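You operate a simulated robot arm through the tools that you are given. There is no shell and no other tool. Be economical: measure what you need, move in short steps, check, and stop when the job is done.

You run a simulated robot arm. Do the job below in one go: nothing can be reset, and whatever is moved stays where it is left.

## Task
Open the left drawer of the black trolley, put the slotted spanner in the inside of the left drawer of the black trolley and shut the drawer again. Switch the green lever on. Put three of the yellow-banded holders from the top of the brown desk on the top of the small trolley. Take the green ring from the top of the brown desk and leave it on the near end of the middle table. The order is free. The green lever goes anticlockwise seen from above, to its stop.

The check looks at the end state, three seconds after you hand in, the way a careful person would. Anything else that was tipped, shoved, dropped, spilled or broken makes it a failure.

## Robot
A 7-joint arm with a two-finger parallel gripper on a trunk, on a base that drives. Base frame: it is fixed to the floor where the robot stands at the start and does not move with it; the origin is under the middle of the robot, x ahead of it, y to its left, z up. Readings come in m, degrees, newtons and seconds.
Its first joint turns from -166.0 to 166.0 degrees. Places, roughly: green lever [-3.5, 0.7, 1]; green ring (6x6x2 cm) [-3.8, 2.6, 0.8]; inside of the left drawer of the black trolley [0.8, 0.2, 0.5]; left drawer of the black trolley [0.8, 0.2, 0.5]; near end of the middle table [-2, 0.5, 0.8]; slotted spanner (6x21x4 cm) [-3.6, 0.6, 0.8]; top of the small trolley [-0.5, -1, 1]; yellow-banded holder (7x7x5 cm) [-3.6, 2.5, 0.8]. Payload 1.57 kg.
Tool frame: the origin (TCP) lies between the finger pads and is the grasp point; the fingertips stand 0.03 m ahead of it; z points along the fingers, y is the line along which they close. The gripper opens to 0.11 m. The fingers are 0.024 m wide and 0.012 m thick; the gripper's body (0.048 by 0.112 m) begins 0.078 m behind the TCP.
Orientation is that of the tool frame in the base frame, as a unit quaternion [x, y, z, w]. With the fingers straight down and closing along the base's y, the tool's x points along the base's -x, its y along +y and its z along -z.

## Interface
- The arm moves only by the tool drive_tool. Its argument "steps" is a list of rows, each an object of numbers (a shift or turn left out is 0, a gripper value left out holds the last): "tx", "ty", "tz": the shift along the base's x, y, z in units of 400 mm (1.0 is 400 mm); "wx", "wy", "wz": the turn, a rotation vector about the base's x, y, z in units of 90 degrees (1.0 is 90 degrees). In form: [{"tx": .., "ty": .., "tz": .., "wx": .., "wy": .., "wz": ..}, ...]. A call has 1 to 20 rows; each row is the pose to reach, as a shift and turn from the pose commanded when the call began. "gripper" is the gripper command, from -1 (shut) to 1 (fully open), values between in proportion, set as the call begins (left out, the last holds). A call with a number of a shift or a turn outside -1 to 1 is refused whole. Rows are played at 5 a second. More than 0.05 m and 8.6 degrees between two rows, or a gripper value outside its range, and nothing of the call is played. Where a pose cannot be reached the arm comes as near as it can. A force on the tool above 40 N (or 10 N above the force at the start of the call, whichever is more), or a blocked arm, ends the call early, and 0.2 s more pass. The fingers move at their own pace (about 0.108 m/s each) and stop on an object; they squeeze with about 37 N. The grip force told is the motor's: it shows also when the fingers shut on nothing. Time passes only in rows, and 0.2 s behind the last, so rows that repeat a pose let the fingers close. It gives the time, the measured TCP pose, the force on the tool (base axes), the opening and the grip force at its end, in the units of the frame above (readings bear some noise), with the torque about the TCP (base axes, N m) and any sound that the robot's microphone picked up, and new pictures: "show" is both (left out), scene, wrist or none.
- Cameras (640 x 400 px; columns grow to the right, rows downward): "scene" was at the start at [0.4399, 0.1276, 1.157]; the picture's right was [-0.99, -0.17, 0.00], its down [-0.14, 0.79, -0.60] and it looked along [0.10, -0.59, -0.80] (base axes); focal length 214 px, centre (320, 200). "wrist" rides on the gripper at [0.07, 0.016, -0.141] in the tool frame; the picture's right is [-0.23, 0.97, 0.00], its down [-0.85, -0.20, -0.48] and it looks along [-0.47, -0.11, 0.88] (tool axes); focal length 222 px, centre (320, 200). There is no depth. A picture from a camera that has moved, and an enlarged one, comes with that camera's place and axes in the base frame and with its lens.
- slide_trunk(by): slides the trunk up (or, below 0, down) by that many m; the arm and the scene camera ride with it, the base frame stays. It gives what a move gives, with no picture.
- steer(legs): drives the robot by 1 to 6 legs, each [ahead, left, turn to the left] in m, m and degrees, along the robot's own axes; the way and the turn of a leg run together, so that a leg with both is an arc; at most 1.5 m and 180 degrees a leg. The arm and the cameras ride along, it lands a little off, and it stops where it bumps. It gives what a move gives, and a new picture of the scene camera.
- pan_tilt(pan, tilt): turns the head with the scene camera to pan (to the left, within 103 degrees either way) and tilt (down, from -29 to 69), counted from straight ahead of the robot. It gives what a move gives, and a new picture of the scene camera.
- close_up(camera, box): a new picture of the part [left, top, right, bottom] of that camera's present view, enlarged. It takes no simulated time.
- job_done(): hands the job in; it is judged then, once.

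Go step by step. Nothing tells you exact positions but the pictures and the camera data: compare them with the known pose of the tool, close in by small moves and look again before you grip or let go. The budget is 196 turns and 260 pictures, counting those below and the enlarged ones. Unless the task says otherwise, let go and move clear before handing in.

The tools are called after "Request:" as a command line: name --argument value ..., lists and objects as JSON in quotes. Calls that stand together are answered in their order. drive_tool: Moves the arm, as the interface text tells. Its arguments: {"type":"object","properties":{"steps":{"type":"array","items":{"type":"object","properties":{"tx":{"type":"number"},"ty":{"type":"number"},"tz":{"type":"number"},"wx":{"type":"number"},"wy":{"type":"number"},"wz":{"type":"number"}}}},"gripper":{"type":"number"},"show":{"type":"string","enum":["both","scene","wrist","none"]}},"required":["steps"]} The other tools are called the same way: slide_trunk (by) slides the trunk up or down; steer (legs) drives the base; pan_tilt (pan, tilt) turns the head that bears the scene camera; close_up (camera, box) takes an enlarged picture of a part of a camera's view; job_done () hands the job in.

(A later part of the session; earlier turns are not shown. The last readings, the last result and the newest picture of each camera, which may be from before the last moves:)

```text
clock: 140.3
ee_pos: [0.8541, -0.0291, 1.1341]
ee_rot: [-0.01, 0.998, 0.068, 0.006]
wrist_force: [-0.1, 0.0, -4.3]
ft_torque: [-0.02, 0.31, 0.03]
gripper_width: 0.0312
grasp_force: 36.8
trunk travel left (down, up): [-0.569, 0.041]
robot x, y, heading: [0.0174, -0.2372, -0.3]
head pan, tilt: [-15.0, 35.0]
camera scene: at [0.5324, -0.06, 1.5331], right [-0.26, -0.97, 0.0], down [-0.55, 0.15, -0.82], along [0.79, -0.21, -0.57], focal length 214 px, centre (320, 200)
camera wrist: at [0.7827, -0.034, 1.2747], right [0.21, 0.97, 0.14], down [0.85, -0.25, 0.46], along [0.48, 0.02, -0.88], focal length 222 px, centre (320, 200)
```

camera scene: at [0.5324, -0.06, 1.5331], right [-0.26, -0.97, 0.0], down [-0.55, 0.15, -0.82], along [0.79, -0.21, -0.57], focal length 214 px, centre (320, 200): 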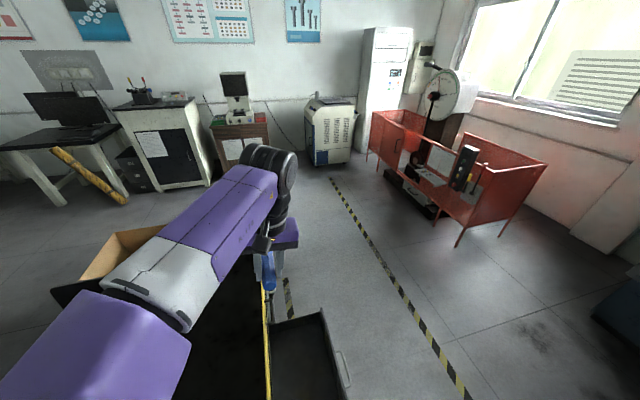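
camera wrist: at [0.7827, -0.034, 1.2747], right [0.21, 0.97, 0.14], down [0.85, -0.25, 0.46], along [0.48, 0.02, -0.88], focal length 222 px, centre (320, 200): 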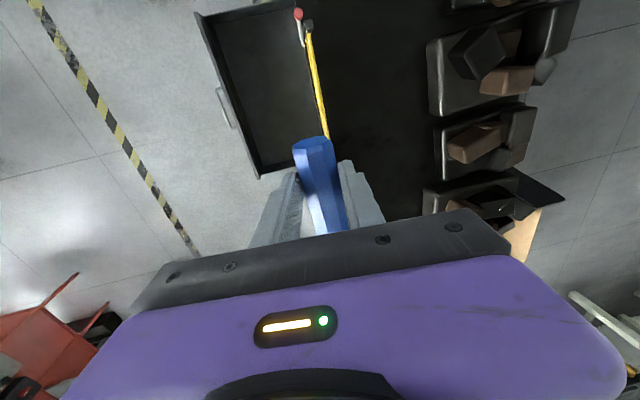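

Drawer interior spans x≈0.60–1.03, y≈-0.2–0.03. I'll shift the spanner over its middle and lower the trunk.

Request:
drive_tool --steps '[{"tx": -0.09, "ty": -0.05}, {"tx": -0.18, "ty": -0.1}, {"tx": -0.2725, "ty": -0.14}]' --show "none"

Request:
slide_trunk --by -0.3

Request:
pan_tilt --pan 10 --tilt 55

Request:
close_up --camera "wrist" --box '[160, 0, 480, 240]'

```text
clock: 141.1
ee_pos: [0.7471, -0.0843, 1.1349]
ee_rot: [-0.01, 0.998, 0.068, 0.007]
wrist_force: [0.3, 0.8, -3.9]
ft_torque: [-0.02, 0.31, -0.01]
gripper_width: 0.0311
grasp_force: 37.0
trunk travel left (down, up): [-0.569, 0.041]
robot x, y, heading: [0.0193, -0.2334, -0.2]
head pan, tilt: [-15.0, 35.0]
```

```text
clock: 144.1
ee_pos: [0.746, -0.085, 0.8339]
ee_rot: [-0.008, 0.998, 0.067, 0.007]
wrist_force: [-0.1, 0.6, -4.6]
ft_torque: [0.01, 0.31, 0.0]
gripper_width: 0.031
grasp_force: 36.9
trunk travel left (down, up): [-0.269, 0.341]
robot x, y, heading: [0.0208, -0.2358, 0.0]
head pan, tilt: [-15.0, 35.0]
```

```text
clock: 145.0
ee_pos: [0.7462, -0.0854, 0.8338]
ee_rot: [-0.008, 0.998, 0.067, 0.007]
wrist_force: [-0.4, 0.2, -4.4]
ft_torque: [-0.03, 0.31, 0.02]
gripper_width: 0.0313
grasp_force: 37.0
trunk travel left (down, up): [-0.269, 0.341]
robot x, y, heading: [0.0226, -0.2382, 0.0]
head pan, tilt: [10.0, 55.0]
camera scene: at [0.5183, -0.0248, 1.2049], right [0.17, -0.99, 0.0], down [-0.81, -0.14, -0.57], along [0.57, 0.1, -0.82], focal length 214 px, centre (320, 200)
```

scene: 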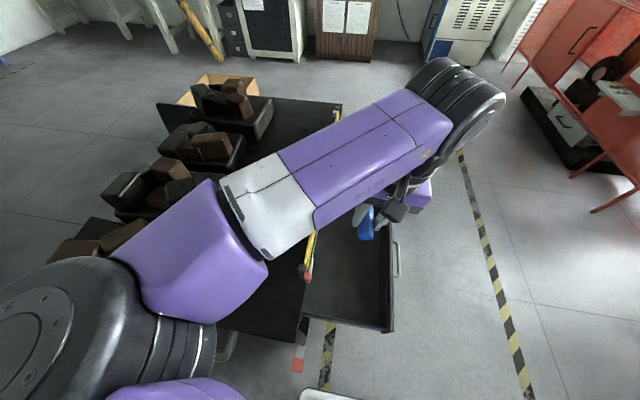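

```text
1.67 times, centred on (320, 120) of wrist
camera zoom: at [0.6744, -0.0892, 0.9748], right [0.21, 0.97, 0.14], down [0.85, -0.25, 0.46], along [0.48, 0.02, -0.88], focal length 370 px, centre (320, 333)
```

zoom: 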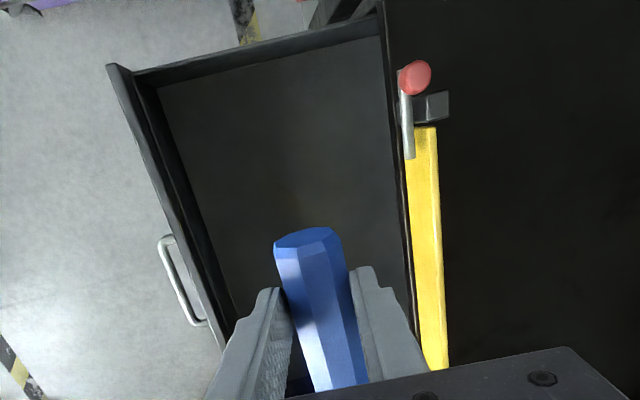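

The spanner is over the drawer centre. I'll lower in stages while watching the elbow near the blocks on the trolley.

Request:
drive_tool --steps '[{"tz": -0.1}, {"tz": -0.2}, {"tz": -0.3}, {"tz": -0.4}, {"tz": -0.5}]'

```text
clock: 146.2
ee_pos: [0.7483, -0.0825, 0.6338]
ee_rot: [-0.008, 0.998, 0.068, 0.006]
wrist_force: [0.5, 0.0, -3.9]
ft_torque: [-0.02, 0.31, 0.0]
gripper_width: 0.0311
grasp_force: 37.2
trunk travel left (down, up): [-0.269, 0.341]
robot x, y, heading: [0.02, -0.2383, -0.2]
head pan, tilt: [10.0, 55.0]
camera scene: at [0.5182, -0.0247, 1.205], right [0.17, -0.98, 0.0], down [-0.81, -0.14, -0.57], along [0.56, 0.1, -0.82], focal length 214 px, centre (320, 200)
camera wrist: at [0.676, -0.0872, 0.774], right [0.21, 0.97, 0.14], down [0.85, -0.25, 0.46], along [0.48, 0.02, -0.88], focal length 222 px, centre (320, 200)
```

scene: 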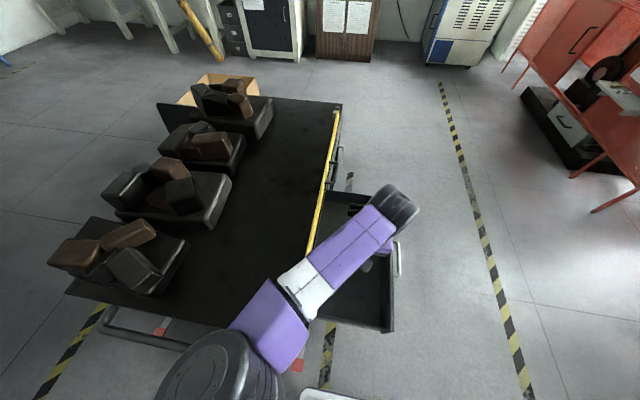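
wrist: 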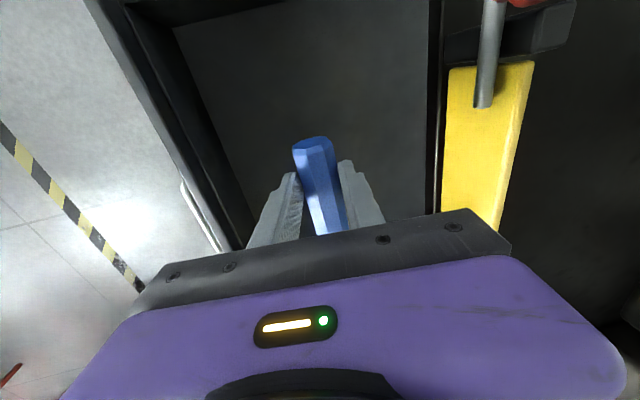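

The elbow folds back toward me, clear of the blocks. I'll go down to just above the drawer floor.

Request:
drive_tool --steps '[{"tz": -0.1}, {"tz": -0.2}, {"tz": -0.27}, {"tz": -0.3}, {"tz": -0.32}]'

```text
clock: 147.4
ee_pos: [0.747, -0.0847, 0.5067]
ee_rot: [-0.008, 0.998, 0.068, 0.007]
wrist_force: [0.1, -0.1, -3.3]
ft_torque: [-0.03, 0.32, 0.0]
gripper_width: 0.0312
grasp_force: 37.1
trunk travel left (down, up): [-0.269, 0.341]
robot x, y, heading: [0.0194, -0.2348, 0.1]
head pan, tilt: [10.0, 55.0]
camera scene: at [0.5183, -0.0247, 1.2049], right [0.17, -0.98, 0.0], down [-0.81, -0.14, -0.57], along [0.56, 0.1, -0.82], focal length 214 px, centre (320, 200)
camera wrist: at [0.6743, -0.0888, 0.6472], right [0.21, 0.97, 0.14], down [0.85, -0.25, 0.46], along [0.48, 0.02, -0.88], focal length 222 px, centre (320, 200)
```

scene: 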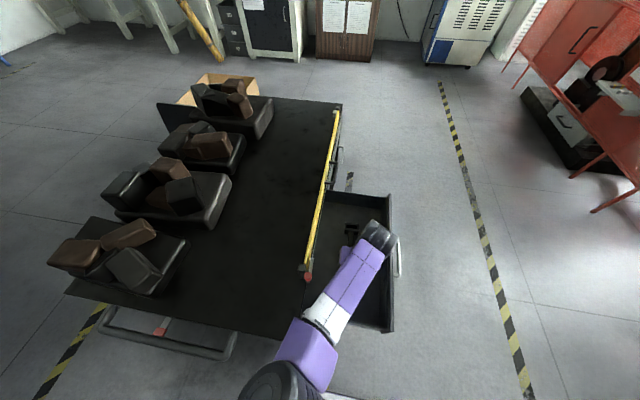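
wrist: 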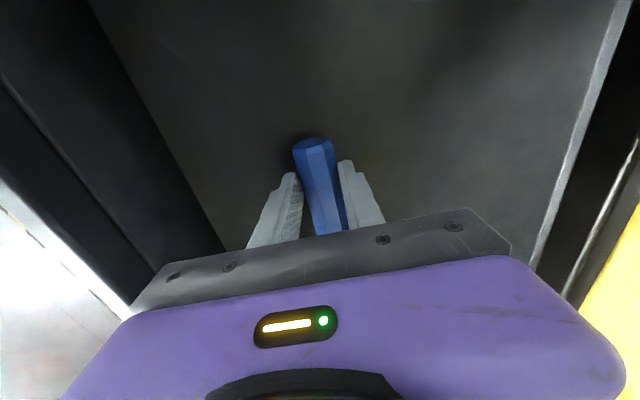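

Request:
drive_tool --steps '[{"tz": -0.01}, {"tz": -0.02}, {"tz": -0.025}]' --show "wrist"

```text
clock: 148.2
ee_pos: [0.7459, -0.085, 0.4976]
ee_rot: [-0.009, 0.998, 0.068, 0.007]
wrist_force: [-0.3, 0.5, 4.3]
ft_torque: [0.26, -1.09, -0.03]
gripper_width: 0.0315
grasp_force: 37.1
trunk travel left (down, up): [-0.269, 0.341]
robot x, y, heading: [0.019, -0.2365, 0.0]
head pan, tilt: [10.0, 55.0]
camera wrist: at [0.6744, -0.0889, 0.6378], right [0.21, 0.97, 0.14], down [0.85, -0.25, 0.46], along [0.48, 0.02, -0.88], focal length 222 px, centre (320, 200)
```

wrist: 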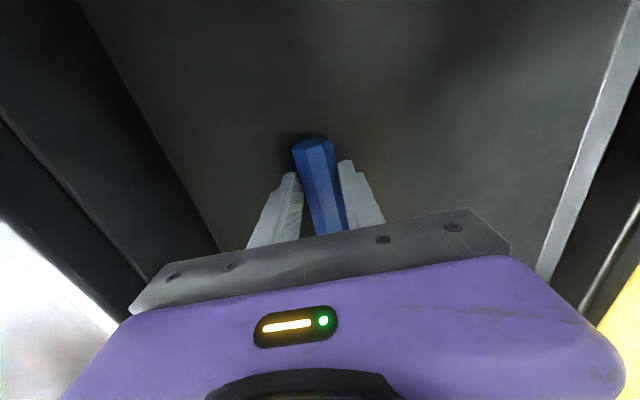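

Contact with the floor is felt. I'll release and rise out of the drawer.

Request:
drive_tool --steps '[{}, {}, {}]' --gripper 0.0 --show "none"

Request:
drive_tool --steps '[{"tz": 0.08}, {"tz": 0.18}, {"tz": 0.28}, {"tz": 0.38}, {"tz": 0.48}, {"tz": 0.58}, {"tz": 0.68}]'

```text
clock: 149.0
ee_pos: [0.7467, -0.0845, 0.4965]
ee_rot: [-0.008, 0.998, 0.068, 0.006]
wrist_force: [0.0, 0.4, -0.1]
ft_torque: [0.02, 0.01, -0.03]
gripper_width: 0.0551
grasp_force: 0.1
trunk travel left (down, up): [-0.269, 0.341]
robot x, y, heading: [0.018, -0.2385, 0.2]
head pan, tilt: [10.0, 55.0]
```

```text
clock: 150.6
ee_pos: [0.7483, -0.0846, 0.7693]
ee_rot: [-0.008, 0.998, 0.068, 0.006]
wrist_force: [0.2, 0.0, 0.1]
ft_torque: [0.04, 0.01, -0.01]
gripper_width: 0.055
grasp_force: 0.0
trunk travel left (down, up): [-0.269, 0.341]
robot x, y, heading: [0.0205, -0.2385, 0.1]
head pan, tilt: [10.0, 55.0]
camera scene: at [0.5183, -0.0248, 1.2048], right [0.17, -0.98, 0.0], down [-0.81, -0.14, -0.57], along [0.56, 0.1, -0.82], focal length 214 px, centre (320, 200)
camera wrist: at [0.6756, -0.0894, 0.91], right [0.21, 0.97, 0.14], down [0.85, -0.25, 0.46], along [0.48, 0.02, -0.88], focal length 222 px, centre (320, 200)
```

scene: 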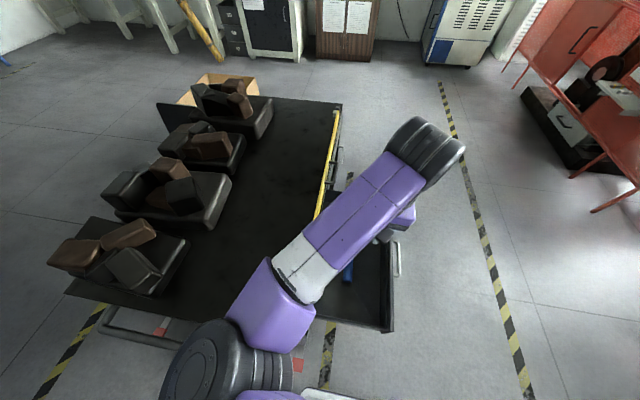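
wrist: 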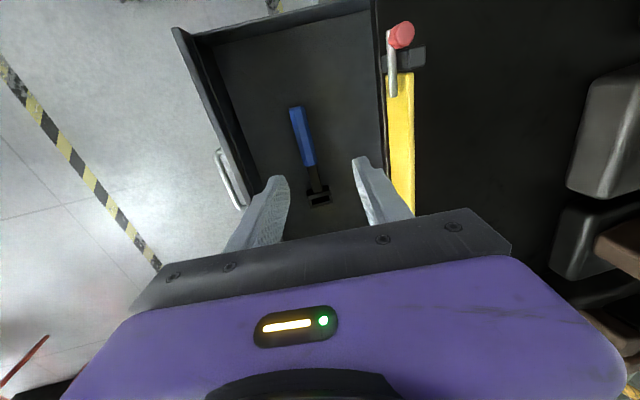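

The spanner lies in the drawer. Next I'll go round to the outside of the drawer front with closed, tilted fingers to push it shut.

Request:
drive_tool --steps '[{"tx": 0.025, "ty": -0.1, "wx": 0.03}, {"tx": 0.05, "ty": -0.2, "wx": 0.06}, {"tx": 0.08, "ty": -0.31, "wx": 0.1}, {"tx": 0.11, "ty": -0.42, "wx": 0.13}, {"tx": 0.14, "ty": -0.53, "wx": 0.17}, {"tx": 0.155, "ty": -0.64, "wx": 0.2}, {"tx": 0.155, "ty": -0.64, "tz": -0.1, "wx": 0.2}, {"tx": 0.155, "ty": -0.64, "tz": -0.2, "wx": 0.2}]' --gripper -1

```text
clock: 152.4
ee_pos: [0.8078, -0.3398, 0.6882]
ee_rot: [-0.007, 0.975, 0.223, 0.008]
wrist_force: [-0.4, -0.3, 0.1]
ft_torque: [0.01, 0.0, 0.02]
gripper_width: 0.0003
grasp_force: 21.1
trunk travel left (down, up): [-0.269, 0.341]
robot x, y, heading: [0.0204, -0.237, 0.0]
head pan, tilt: [10.0, 55.0]
camera scene: at [0.5182, -0.025, 1.205], right [0.17, -0.98, 0.0], down [-0.81, -0.14, -0.57], along [0.56, 0.1, -0.82], focal length 214 px, centre (320, 200)
camera wrist: at [0.7365, -0.3894, 0.8201], right [0.21, 0.88, 0.43], down [0.85, -0.38, 0.36], along [0.48, 0.29, -0.83], focal length 222 px, centre (320, 200)
```

scene: 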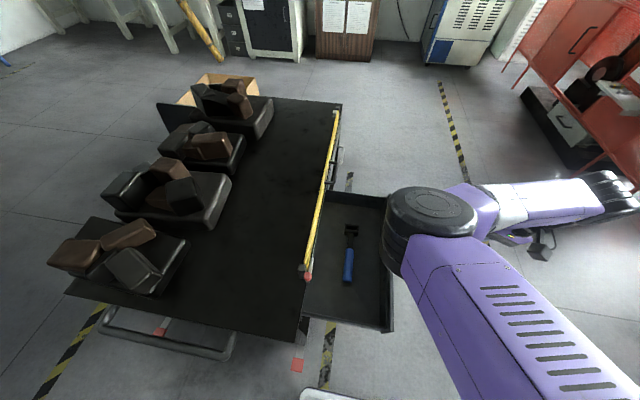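
wrist: 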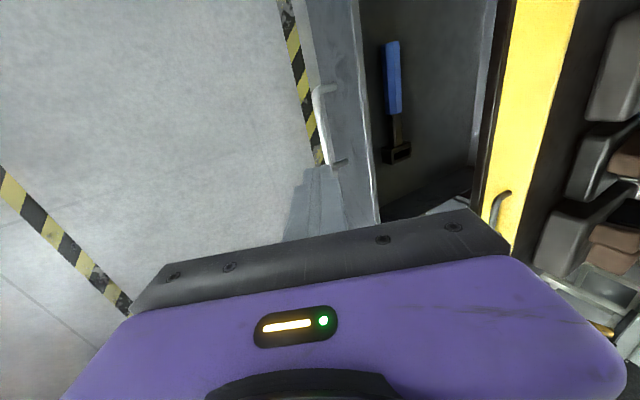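

The elbow swung over the drawer but is high. I'll raise the trunk a bit first so it stays high, then lower the fingers in front of the handle.

Request:
slide_trunk --by 0.12

Request:
drive_tool --steps '[{"tz": -0.1}, {"tz": -0.2}, {"tz": -0.3}, {"tz": -0.4}, {"tz": -0.5}, {"tz": -0.6}, {"tz": -0.7}]'

```text
clock: 153.9
ee_pos: [0.8083, -0.3408, 0.8064]
ee_rot: [-0.008, 0.975, 0.224, 0.008]
wrist_force: [0.3, 0.0, -0.4]
ft_torque: [0.01, 0.02, 0.03]
gripper_width: 0.0001
grasp_force: 21.1
trunk travel left (down, up): [-0.389, 0.221]
robot x, y, heading: [0.0208, -0.2393, -0.2]
head pan, tilt: [10.0, 55.0]
```

```text
clock: 155.5
ee_pos: [0.8026, -0.3264, 0.5839]
ee_rot: [-0.008, 0.975, 0.223, 0.007]
wrist_force: [-0.4, 0.0, 0.4]
ft_torque: [0.02, -0.01, 0.0]
gripper_width: 0.0002
grasp_force: 21.3
out of reach, approached as far as the arm can: row 5, 6, 7
trunk travel left (down, up): [-0.389, 0.221]
robot x, y, heading: [0.0152, -0.2372, -0.0]
head pan, tilt: [10.0, 55.0]
camera scene: at [0.5183, -0.0248, 1.3249], right [0.17, -0.98, 0.0], down [-0.81, -0.14, -0.57], along [0.56, 0.1, -0.82], focal length 214 px, centre (320, 200)
camera wrist: at [0.7309, -0.3751, 0.7168], right [0.21, 0.88, 0.43], down [0.85, -0.38, 0.36], along [0.48, 0.29, -0.83], focal length 222 px, centre (320, 200)
```

scene: 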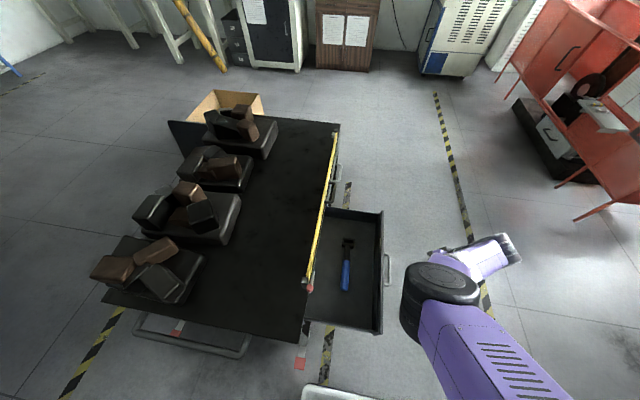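
wrist: 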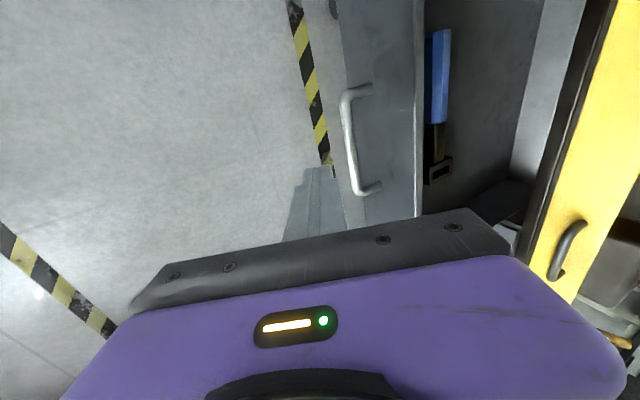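

Elbow is clear now. I'll lower the trunk to put the fingers at handle height and shove with the base moving left.

Request:
slide_trunk --by -0.07

Request:
steer --legs '[[0, 0.15, 0]]'

Request:
close_up --camera "wrist" --box '[240, 40, 560, 280]'

```text
clock: 156.6
ee_pos: [0.8026, -0.3271, 0.5152]
ee_rot: [-0.006, 0.975, 0.223, 0.008]
wrist_force: [-0.2, 0.0, -0.2]
ft_torque: [0.01, 0.01, 0.0]
gripper_width: 0.0
grasp_force: 21.5
trunk travel left (down, up): [-0.319, 0.291]
robot x, y, heading: [0.0213, -0.2382, 0.1]
head pan, tilt: [10.0, 55.0]
```

```text
clock: 158.0
ee_pos: [0.8024, -0.1772, 0.5145]
ee_rot: [-0.007, 0.975, 0.222, 0.007]
wrist_force: [0.2, -0.1, 0.0]
ft_torque: [-0.02, -0.02, 0.01]
gripper_width: 0.0
grasp_force: 20.8
trunk travel left (down, up): [-0.319, 0.291]
robot x, y, heading: [0.0194, -0.0851, -0.3]
head pan, tilt: [10.0, 55.0]
camera scene: at [0.5192, 0.1262, 1.2549], right [0.17, -0.99, 0.0], down [-0.81, -0.14, -0.57], along [0.57, 0.1, -0.82], focal length 214 px, centre (320, 200)
```

scene: 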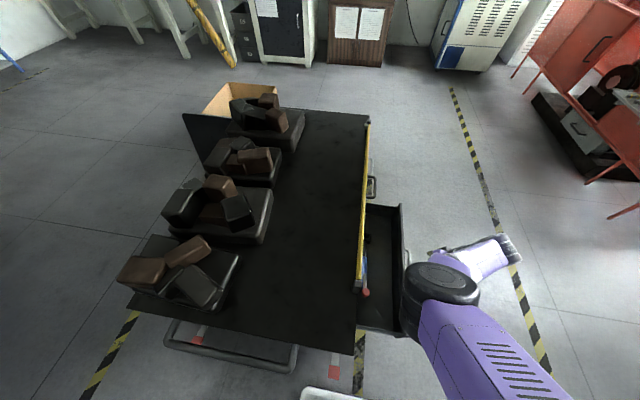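

```text
1.67 times, centred on (400, 160) of wrist
camera zoom: at [0.7309, -0.2248, 0.6473], right [0.21, 0.88, 0.43], down [0.85, -0.38, 0.36], along [0.48, 0.29, -0.83], focal length 370 px, centre (187, 267)
```

zoom: 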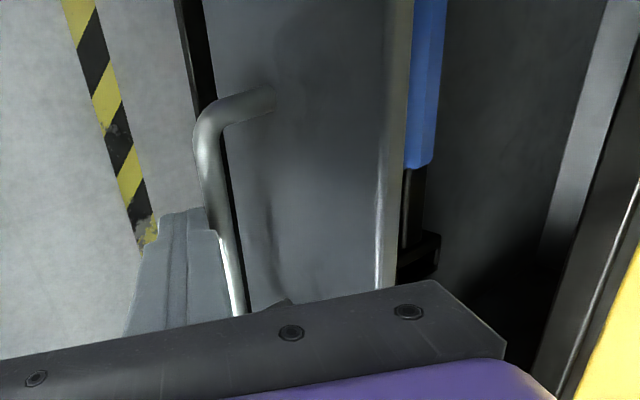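

The drawer slides smoothly. I'll push a further 0.12 m with the base, then finish with the arm.

Request:
steer --legs '[[0, 0.12, 0]]'

Request:
drive_tool --steps '[{"ty": 0.02}, {"ty": 0.04}, {"ty": 0.06}, {"ty": 0.08}, {"ty": 0.1}, {"ty": 0.12}, {"ty": 0.14}]'

```text
clock: 159.2
ee_pos: [0.8036, -0.0513, 0.5153]
ee_rot: [-0.006, 0.975, 0.224, 0.009]
wrist_force: [0.3, 0.4, -0.6]
ft_torque: [0.0, 0.0, 0.01]
gripper_width: 0.0001
grasp_force: 20.8
trunk travel left (down, up): [-0.319, 0.291]
robot x, y, heading: [0.0201, 0.0388, -0.2]
head pan, tilt: [10.0, 55.0]
camera scene: at [0.519, 0.2501, 1.2549], right [0.17, -0.99, 0.0], down [-0.81, -0.14, -0.57], along [0.56, 0.1, -0.82], focal length 214 px, centre (320, 200)
```

scene: 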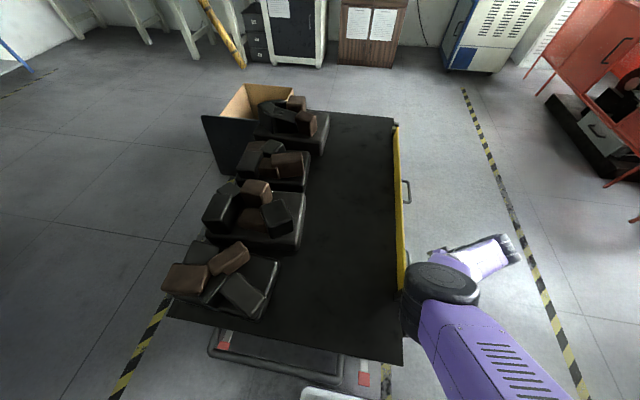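

```text
clock: 160.3
ee_pos: [0.8041, -0.0271, 0.5157]
ee_rot: [-0.003, 0.977, 0.215, 0.011]
wrist_force: [0.5, -1.9, 0.8]
ft_torque: [-0.05, 0.02, -0.04]
gripper_width: 0.0001
grasp_force: 21.4
trunk travel left (down, up): [-0.319, 0.291]
robot x, y, heading: [0.0218, 0.0373, 0.2]
head pan, tilt: [10.0, 55.0]
stopped in row 5: the force on the tool passed its limit at 46 N (the readings are from after the stop); the commanded pose is now the measured one
camera scene: at [0.5193, 0.249, 1.2549], right [0.17, -0.99, 0.0], down [-0.81, -0.14, -0.57], along [0.57, 0.1, -0.82], focal length 214 px, centre (320, 200)
camera wrist: at [0.7309, -0.0725, 0.6482], right [0.22, 0.88, 0.41], down [0.85, -0.38, 0.37], along [0.48, 0.27, -0.83], focal length 222 px, centre (320, 200)
```

scene: 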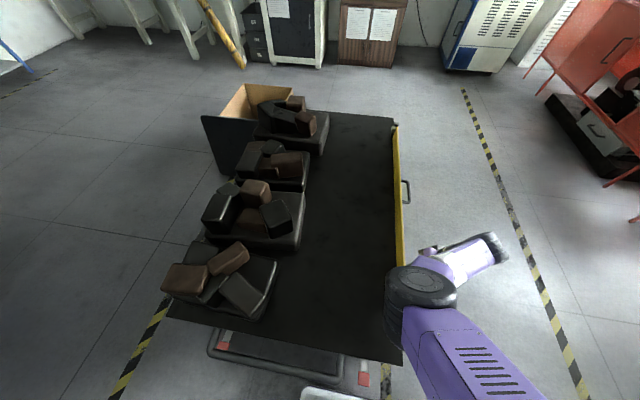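
wrist: 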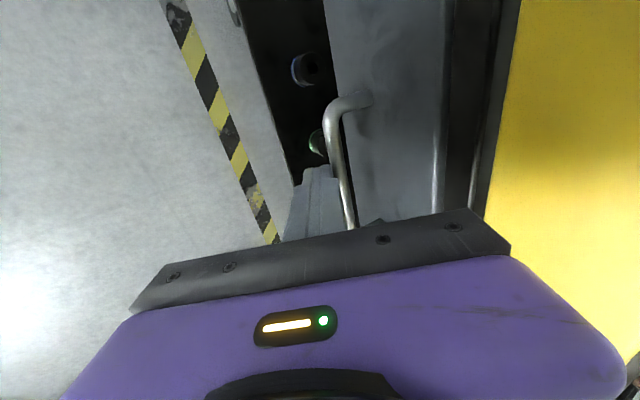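

The drawer hit its end stop with the handle back at y ≈ 0. I'll back away and check it's flush with the right drawer.

Request:
drive_tool --steps '[{"ty": -0.1}, {"ty": -0.2}, {"ty": -0.3}, {"ty": -0.35, "tz": 0.1}, {"ty": -0.35, "tz": 0.2}, {"ty": -0.35, "tz": 0.3}, {"ty": -0.35, "tz": 0.4}, {"ty": -0.35, "tz": 0.5}]'

Request:
close_up --camera "wrist" --box '[240, 0, 560, 220]'

```text
clock: 162.1
ee_pos: [0.7654, -0.1286, 0.6741]
ee_rot: [-0.004, 0.977, 0.215, 0.011]
wrist_force: [0.5, 0.8, 0.6]
ft_torque: [-0.08, 0.01, 0.03]
gripper_width: 0.0
grasp_force: 21.1
out of reach, approached as far as the arm can: row 1, 2, 3, 4, 5, 6, 7, 8
trunk travel left (down, up): [-0.319, 0.291]
robot x, y, heading: [0.0201, 0.0364, -0.1]
head pan, tilt: [10.0, 55.0]
camera scene: at [0.5193, 0.2499, 1.2548], right [0.17, -0.99, 0.0], down [-0.81, -0.14, -0.57], along [0.56, 0.1, -0.82], focal length 214 px, centre (320, 200)
camera wrist: at [0.6916, -0.174, 0.8067], right [0.22, 0.88, 0.41], down [0.85, -0.38, 0.37], along [0.48, 0.27, -0.83], focal length 222 px, centre (320, 200)
```

scene: 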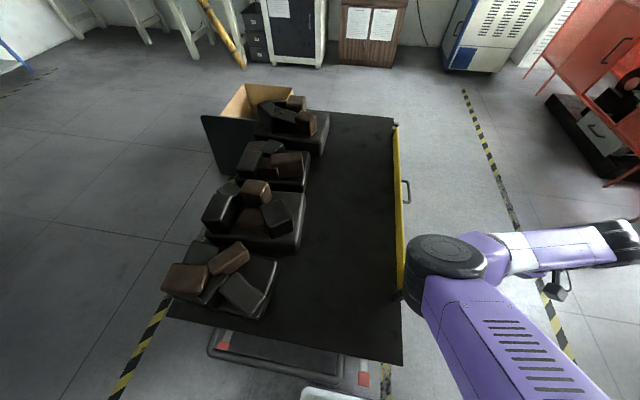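
wrist: 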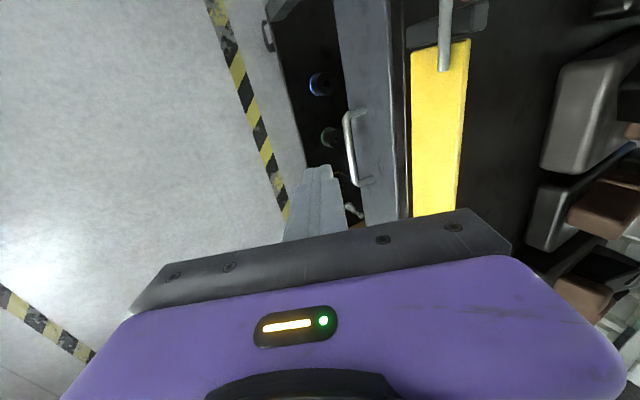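

```text
1.82 times, centred on (400, 110) of wrist
camera zoom: at [0.6916, -0.174, 0.8067], right [0.22, 0.88, 0.41], down [0.85, -0.38, 0.37], along [0.48, 0.27, -0.83], focal length 404 px, centre (174, 364)
```

zoom: 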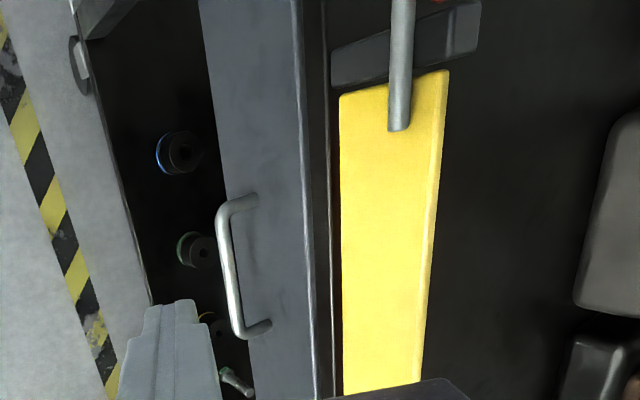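

The drawer is shut (handle back at y ≈ 0). Now I'll raise up and straighten the tool for the trip to the brown desk.

Request:
slide_trunk --by 0.29

Request:
drive_tool --steps '[{"tz": 0.05, "wx": -0.04}, {"tz": 0.1, "wx": -0.08}, {"tz": 0.16, "wx": -0.12}, {"tz": 0.22, "wx": -0.16}, {"tz": 0.28, "wx": -0.2}, {"tz": 0.34, "wx": -0.24}, {"tz": 0.4, "wx": -0.277}]' --show "scene"

```text
clock: 165.1
ee_pos: [0.7637, -0.1293, 0.9634]
ee_rot: [-0.003, 0.976, 0.216, 0.01]
wrist_force: [0.2, 0.1, 0.9]
ft_torque: [-0.01, 0.0, -0.02]
gripper_width: 0.0
grasp_force: 20.5
trunk travel left (down, up): [-0.609, 0.001]
robot x, y, heading: [0.0192, 0.0384, -0.1]
head pan, tilt: [10.0, 55.0]
```

```text
clock: 166.7
ee_pos: [0.764, -0.1296, 1.1226]
ee_rot: [-0.005, 1.0, -0.001, 0.01]
wrist_force: [0.6, -0.6, -0.6]
ft_torque: [0.0, -0.01, 0.04]
gripper_width: 0.0
grasp_force: 21.5
trunk travel left (down, up): [-0.609, 0.001]
robot x, y, heading: [0.0202, 0.0364, -0.4]
head pan, tilt: [10.0, 55.0]
camera scene: at [0.5194, 0.249, 1.5449], right [0.17, -0.99, 0.0], down [-0.81, -0.14, -0.57], along [0.56, 0.1, -0.82], focal length 214 px, centre (320, 200)
```

scene: 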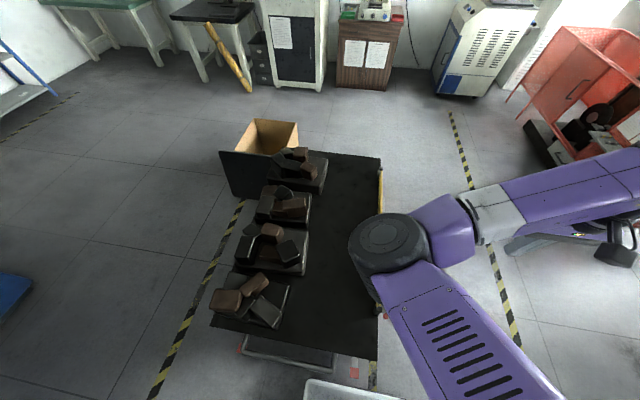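

I'll back down the aisle to the gap between the two tables and turn north there.

Request:
steer --legs '[[0, -0.3, 0], [-1.4, 0, 0], [-1.0, 0, 0], [-0.37, 0.12, 0]]'

Request:
pan_tilt --pan 75 --tilt 30

```text
clock: 182.1
ee_pos: [-1.9882, -0.3176, 1.1235]
ee_rot: [0.008, 1.0, -0.001, 0.01]
wrist_force: [0.8, -0.5, -0.2]
ft_torque: [0.0, 0.01, 0.0]
gripper_width: 0.0
grasp_force: 21.5
trunk travel left (down, up): [-0.609, 0.001]
robot x, y, heading: [-2.7265, -0.1281, -1.7]
head pan, tilt: [10.0, 55.0]
camera scene: at [-2.2212, 0.0685, 1.5448], right [0.14, -0.99, 0.0], down [-0.81, -0.12, -0.57], along [0.57, 0.08, -0.82], focal length 214 px, centre (320, 200)
```

scene: 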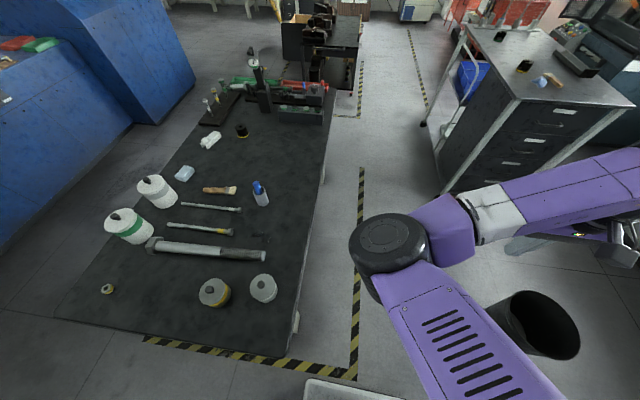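

```text
clock: 183.4
ee_pos: [-1.988, -0.3184, 1.1227]
ee_rot: [0.009, 1.0, -0.001, 0.009]
wrist_force: [-0.6, 0.5, -0.5]
ft_torque: [-0.01, 0.02, 0.03]
gripper_width: 0.0
grasp_force: 21.3
trunk travel left (down, up): [-0.609, 0.001]
robot x, y, heading: [-2.7245, -0.1294, -1.8]
head pan, tilt: [75.0, 30.0]
camera scene: at [-2.2665, 0.1448, 1.5809], right [0.96, -0.29, 0.0], down [-0.14, -0.48, -0.87], along [0.25, 0.83, -0.5], focal length 214 px, centre (320, 200)
```

scene: 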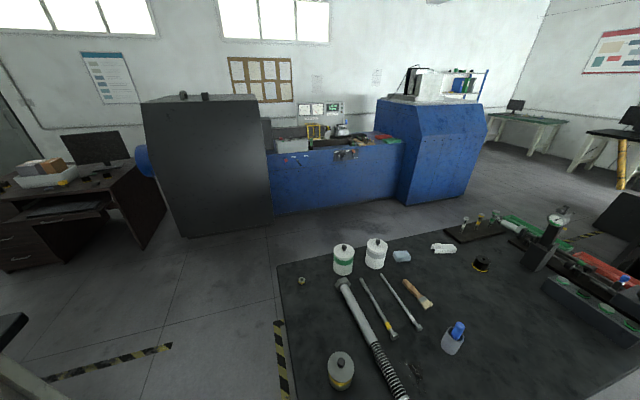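

The middle table's near (west) end has free space around (-2.12, 0.60). I'll turn north through the gap and slide west to the brown desk.

Request:
steer --legs '[[0, 0, 91.8], [1.4, 0, 0], [0.2, 0, 0], [0, 0.9, 0]]'

Request:
pan_tilt --pan 5 --tilt 40

```text
clock: 199.8
ee_pos: [-3.5171, 2.1794, 1.1224]
ee_rot: [0.72, -0.694, -0.006, -0.007]
wrist_force: [-0.4, -0.3, -0.2]
ft_torque: [0.0, 0.03, 0.0]
gripper_width: 0.0
grasp_force: 21.4
trunk travel left (down, up): [-0.609, 0.001]
robot x, y, heading: [-3.6623, 1.431, 91.3]
head pan, tilt: [75.0, 30.0]
camera scene: at [-3.9623, 1.8752, 1.581], right [0.23, 0.97, 0.0], down [0.49, -0.12, -0.87], along [-0.84, 0.2, -0.5], focal length 214 px, centre (320, 200)
```

scene: 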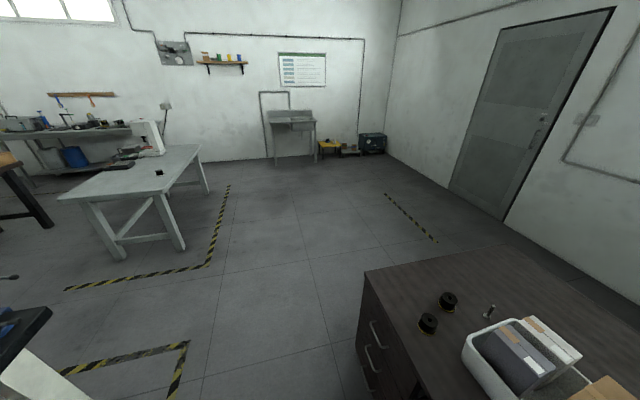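

```text
clock: 201.2
ee_pos: [-3.5174, 2.1798, 1.1236]
ee_rot: [0.72, -0.694, -0.007, -0.007]
wrist_force: [0.3, -0.5, 0.3]
ft_torque: [-0.02, -0.01, -0.02]
gripper_width: 0.0001
grasp_force: 21.3
trunk travel left (down, up): [-0.609, 0.001]
robot x, y, heading: [-3.6644, 1.4316, 91.7]
head pan, tilt: [5.0, 40.0]
camera scene: at [-3.884, 1.9385, 1.5656], right [0.99, 0.11, 0.0], down [0.07, -0.64, -0.77], along [-0.09, 0.76, -0.64], focal length 214 px, centre (320, 200)
```

scene: 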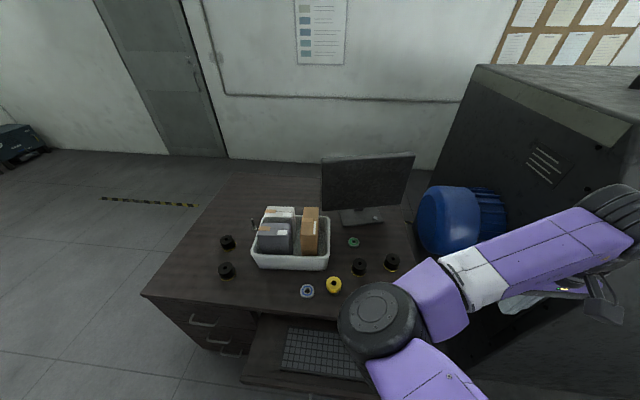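

I see the ring near (-3.81, 2.57) and four dark holders. I'll zoom to check their bands.

Request:
close_up --camera "scene" --box '[280, 220, 420, 310]'

Request:
close_up --camera "scene" --box '[200, 210, 300, 290]'

```text
4.44 times, centred on (350, 265) of scene
camera zoom: at [-3.884, 1.9385, 1.5656], right [0.99, 0.11, 0.0], down [0.07, -0.64, -0.77], along [-0.09, 0.76, -0.64], focal length 953 px, centre (187, -89)
```

zoom: 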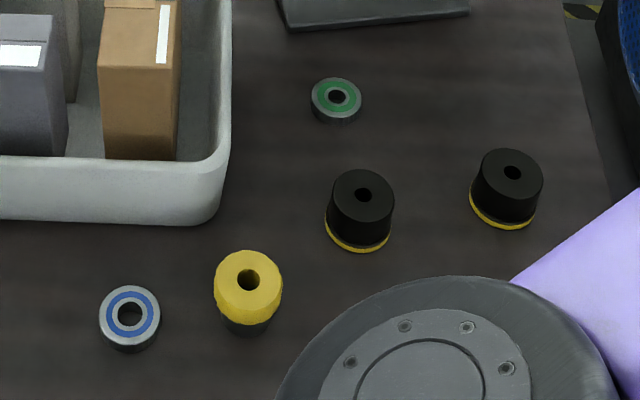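

```text
5.00 times, centred on (250, 250) of scene
camera zoom: at [-3.884, 1.9385, 1.5656], right [0.99, 0.11, 0.0], down [0.07, -0.64, -0.77], along [-0.09, 0.76, -0.64], focal length 1072 px, centre (670, -50)
```

zoom: 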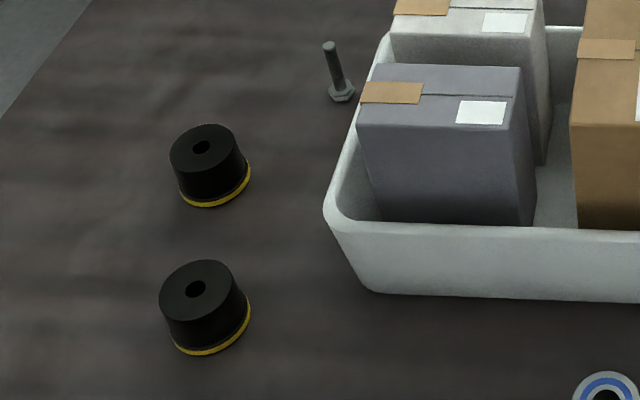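

Four yellow-banded holders are on the desk. Ring first: I'll edge closer and bring the wrist camera over it.

Request:
steer --legs '[[0.24, 0, 0]]'

Request:
drive_tool --steps '[{"tx": -0.1}, {"tx": -0.2}, {"tx": -0.3}, {"tx": -0.4}, {"tx": -0.5}, {"tx": -0.6}, {"tx": -0.68, "ty": 0.05}]' --gripper 0.6

```text
clock: 203.0
ee_pos: [-3.5231, 2.4215, 1.123]
ee_rot: [0.72, -0.694, -0.006, -0.007]
wrist_force: [0.3, 0.0, -0.2]
ft_torque: [-0.02, -0.01, 0.03]
gripper_width: 0.0001
grasp_force: 21.4
trunk travel left (down, up): [-0.609, 0.001]
robot x, y, heading: [-3.6693, 1.6721, 91.5]
head pan, tilt: [5.0, 40.0]
camera scene: at [-3.8893, 2.1806, 1.5657], right [0.99, 0.11, 0.0], down [0.07, -0.64, -0.77], along [-0.09, 0.76, -0.64], focal length 214 px, centre (320, 200)
```

scene: 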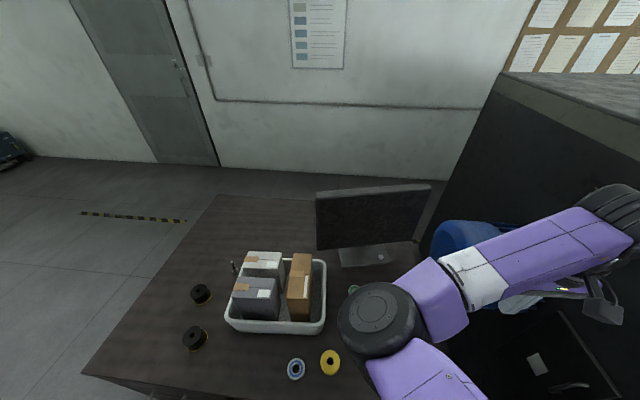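

```text
clock: 204.6
ee_pos: [-3.794, 2.4393, 1.1245]
ee_rot: [0.72, -0.694, -0.006, -0.007]
wrist_force: [-0.8, 0.8, -0.2]
ft_torque: [0.02, 0.01, -0.02]
gripper_width: 0.0883
grasp_force: 0.1
trunk travel left (down, up): [-0.609, 0.001]
robot x, y, heading: [-3.671, 1.6714, 91.5]
head pan, tilt: [5.0, 40.0]
camera scene: at [-3.8891, 2.1808, 1.5656], right [0.99, 0.11, 0.0], down [0.07, -0.64, -0.77], along [-0.08, 0.76, -0.64], focal length 214 px, centre (320, 200)
camera wrist: at [-3.8083, 2.3651, 1.264], right [-0.98, 0.19, 0.0], down [0.17, 0.85, 0.5], along [0.09, 0.49, -0.87], focal length 222 px, centre (320, 200)
```

scene: 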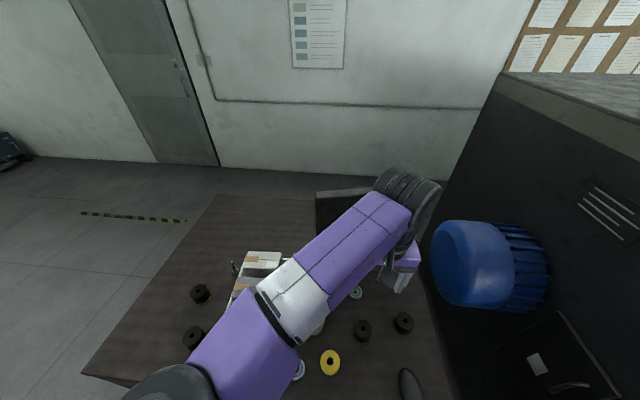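
wrist: 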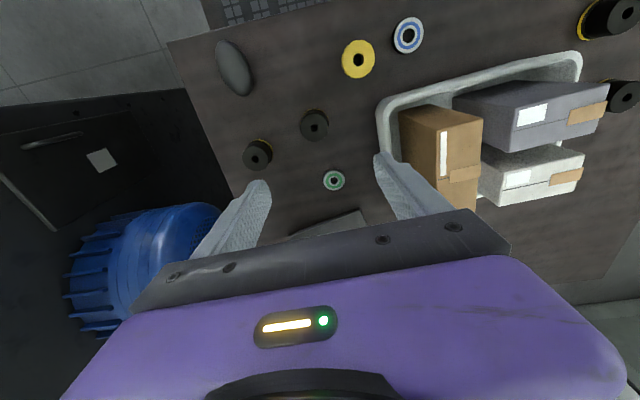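

Ring triangulated at about (-3.803, 2.594), desk top z ≈ 0.765. I'll move over it and down.

Request:
drive_tool --steps '[{"tx": -0.005, "ty": 0.08, "tz": -0.05}, {"tx": -0.01, "ty": 0.16, "tz": -0.12}, {"tx": -0.015, "ty": 0.24, "tz": -0.2}, {"tx": -0.02, "ty": 0.32, "tz": -0.28}, {"tx": -0.0225, "ty": 0.387, "tz": -0.36}, {"tx": -0.0225, "ty": 0.387, "tz": -0.46}, {"tx": -0.0225, "ty": 0.387, "tz": -0.56}]'

```text
clock: 206.2
ee_pos: [-3.8028, 2.5945, 0.8989]
ee_rot: [0.72, -0.694, -0.006, -0.008]
wrist_force: [0.4, -0.4, 0.0]
ft_torque: [0.0, -0.01, 0.01]
gripper_width: 0.0881
grasp_force: 0.0
trunk travel left (down, up): [-0.609, 0.001]
robot x, y, heading: [-3.6693, 1.677, 91.4]
head pan, tilt: [5.0, 40.0]
camera scene: at [-3.8895, 2.1807, 1.5657], right [0.99, 0.11, 0.0], down [0.07, -0.64, -0.77], along [-0.09, 0.76, -0.64], focal length 214 px, centre (320, 200)
camera wrist: at [-3.8166, 2.5215, 1.0386], right [-0.98, 0.19, 0.0], down [0.17, 0.85, 0.5], along [0.09, 0.49, -0.87], focal length 222 px, centre (320, 200)
```

scene: 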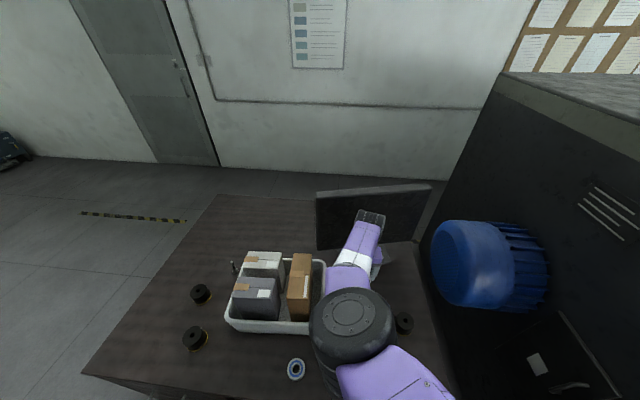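
wrist: 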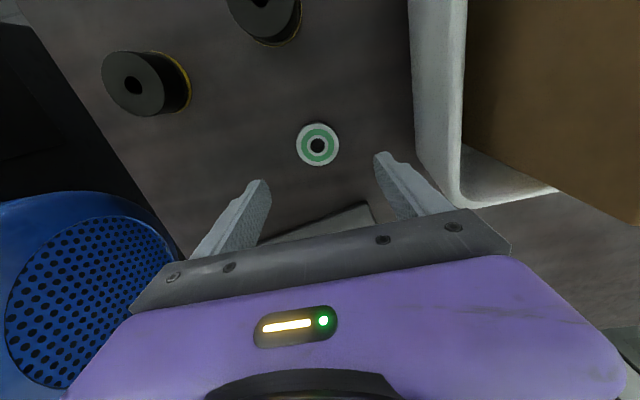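

The ring is centred. Descending to grip height.

Request:
drive_tool --steps '[{"tz": -0.1}, {"tz": -0.18}, {"tz": -0.22}, {"tz": -0.247}]' --gripper 0.5 --show "wrist"

```text
clock: 207.2
ee_pos: [-3.8, 2.5872, 0.8026]
ee_rot: [0.72, -0.694, -0.007, -0.008]
wrist_force: [-0.3, -1.0, 0.8]
ft_torque: [0.02, 0.04, -0.01]
gripper_width: 0.0823
grasp_force: 0.0
out of reach, approached as far as the arm can: row 4
trunk travel left (down, up): [-0.609, 0.001]
robot x, y, heading: [-3.6715, 1.6721, 91.4]
head pan, tilt: [5.0, 40.0]
camera wrist: at [-3.8151, 2.5138, 0.9419], right [-0.98, 0.19, 0.0], down [0.17, 0.85, 0.5], along [0.09, 0.49, -0.87], focal length 222 px, centre (320, 200)
```

wrist: 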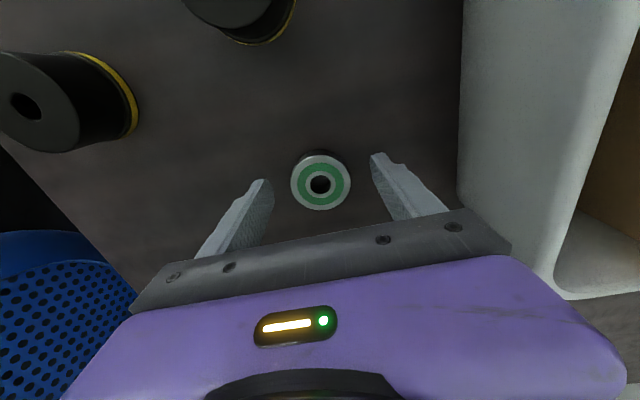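

Request:
slide_trunk --by -0.005

Request:
drive_tool --steps '[{}, {}, {}, {}]' --gripper -1 --show "wrist"

```text
clock: 207.8
ee_pos: [-3.8016, 2.5873, 0.798]
ee_rot: [0.72, -0.694, -0.006, -0.007]
wrist_force: [-0.4, -0.2, 0.6]
ft_torque: [-0.02, 0.03, -0.02]
gripper_width: 0.0824
grasp_force: 0.0
trunk travel left (down, up): [-0.604, 0.006]
robot x, y, heading: [-3.6698, 1.6707, 91.1]
head pan, tilt: [5.0, 40.0]
```

```text
clock: 208.8
ee_pos: [-3.802, 2.5865, 0.7975]
ee_rot: [0.72, -0.694, -0.006, -0.007]
wrist_force: [0.3, 0.1, 0.3]
ft_torque: [0.03, -0.01, -0.02]
gripper_width: 0.0002
grasp_force: 21.8
trunk travel left (down, up): [-0.604, 0.006]
robot x, y, heading: [-3.6739, 1.6752, 91.5]
head pan, tilt: [5.0, 40.0]
camera wrist: at [-3.8155, 2.5137, 0.937], right [-0.98, 0.19, 0.0], down [0.17, 0.85, 0.5], along [0.09, 0.49, -0.87], focal length 222 px, centre (320, 200)
```

wrist: 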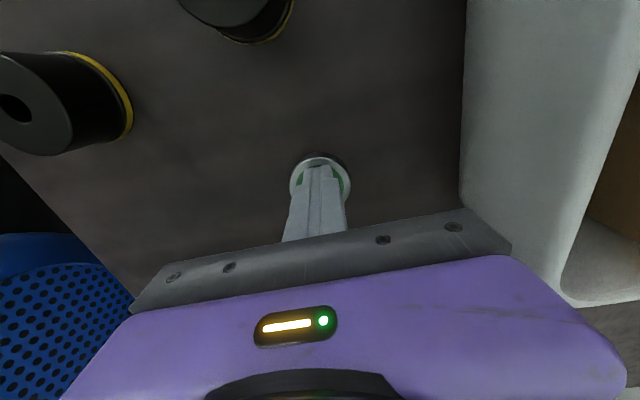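

The fingers closed above the ring: from its apparent size the ring top is at z ≈ 0.74 and its centre at y ≈ 2.608. I'll reopen, lift slightly, lower the trunk for reach, and re-aim.

Request:
drive_tool --steps '[{"tz": 0.05}, {"tz": 0.1}, {"tz": 0.2}, {"tz": 0.3}, {"tz": 0.4}]' --gripper 0.5 --show "none"

Request:
slide_trunk --by -0.12

Request:
drive_tool --steps '[{"ty": 0.03, "tz": 0.0}, {"ty": 0.055, "tx": 0.004, "tz": -0.05}]' --show "both"

```text
clock: 210.0
ee_pos: [-3.8009, 2.5867, 0.9587]
ee_rot: [0.721, -0.693, -0.006, -0.007]
wrist_force: [-0.2, -0.2, -0.8]
ft_torque: [-0.01, 0.01, -0.04]
gripper_width: 0.0826
grasp_force: 0.0
trunk travel left (down, up): [-0.604, 0.006]
robot x, y, heading: [-3.6729, 1.674, 91.4]
head pan, tilt: [5.0, 40.0]
```

```text
clock: 211.5
ee_pos: [-3.8031, 2.5861, 0.8381]
ee_rot: [0.72, -0.694, -0.006, -0.007]
wrist_force: [-1.1, 0.8, 0.3]
ft_torque: [0.01, -0.01, 0.01]
gripper_width: 0.0824
grasp_force: 0.0
trunk travel left (down, up): [-0.484, 0.126]
robot x, y, heading: [-3.6705, 1.6722, 91.6]
head pan, tilt: [5.0, 40.0]
```

```text
clock: 212.1
ee_pos: [-3.8013, 2.6114, 0.8179]
ee_rot: [0.721, -0.693, -0.006, -0.007]
wrist_force: [0.0, -0.9, -0.2]
ft_torque: [0.0, 0.02, -0.03]
gripper_width: 0.0825
grasp_force: 0.0
trunk travel left (down, up): [-0.484, 0.126]
robot x, y, heading: [-3.6709, 1.6742, 91.2]
head pan, tilt: [5.0, 40.0]
camera scene: at [-3.8897, 2.1806, 1.4407], right [0.99, 0.11, 0.0], down [0.07, -0.64, -0.77], along [-0.09, 0.76, -0.64], focal length 214 px, centre (320, 200)
camera wrist: at [-3.8149, 2.5368, 0.958], right [-0.98, 0.19, 0.0], down [0.17, 0.85, 0.5], along [0.09, 0.49, -0.87], focal length 222 px, centre (320, 200)
```

scene: 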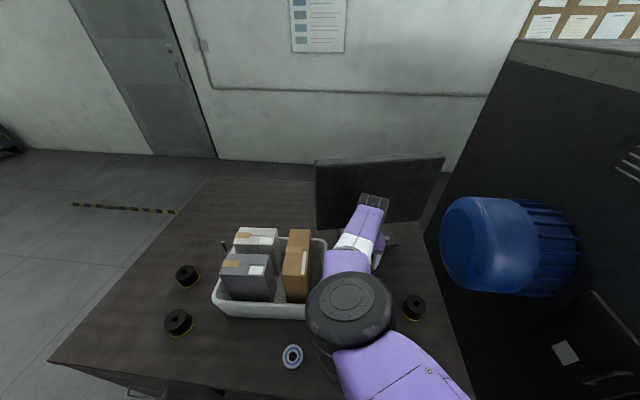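
wrist: 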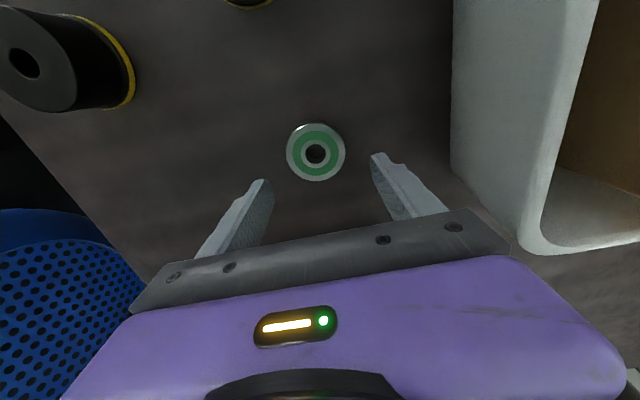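

Request:
drive_tool --steps '[{"ty": -0.012, "tz": -0.04}, {"ty": -0.02, "tz": -0.08}, {"ty": -0.02, "tz": -0.105}]' --show "none"

Request:
close_up --camera "wrist" --box '[200, 110, 460, 270]'

```text
clock: 212.9
ee_pos: [-3.8014, 2.6025, 0.7805]
ee_rot: [0.721, -0.693, -0.008, -0.008]
wrist_force: [3.4, -10.0, 30.3]
ft_torque: [-0.71, 1.17, 0.26]
gripper_width: 0.0817
grasp_force: 0.1
trunk travel left (down, up): [-0.484, 0.126]
robot x, y, heading: [-3.6672, 1.6735, 91.4]
head pan, tilt: [5.0, 40.0]
```

```text
2.46 times, centred on (330, 190) of wrist
camera zoom: at [-3.8152, 2.5288, 0.9194], right [-0.98, 0.19, 0.0], down [0.17, 0.85, 0.5], along [0.09, 0.49, -0.87], focal length 547 px, centre (295, 225)
```

zoom: 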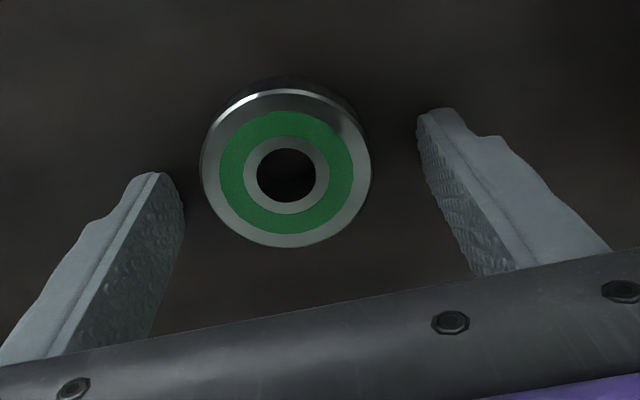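

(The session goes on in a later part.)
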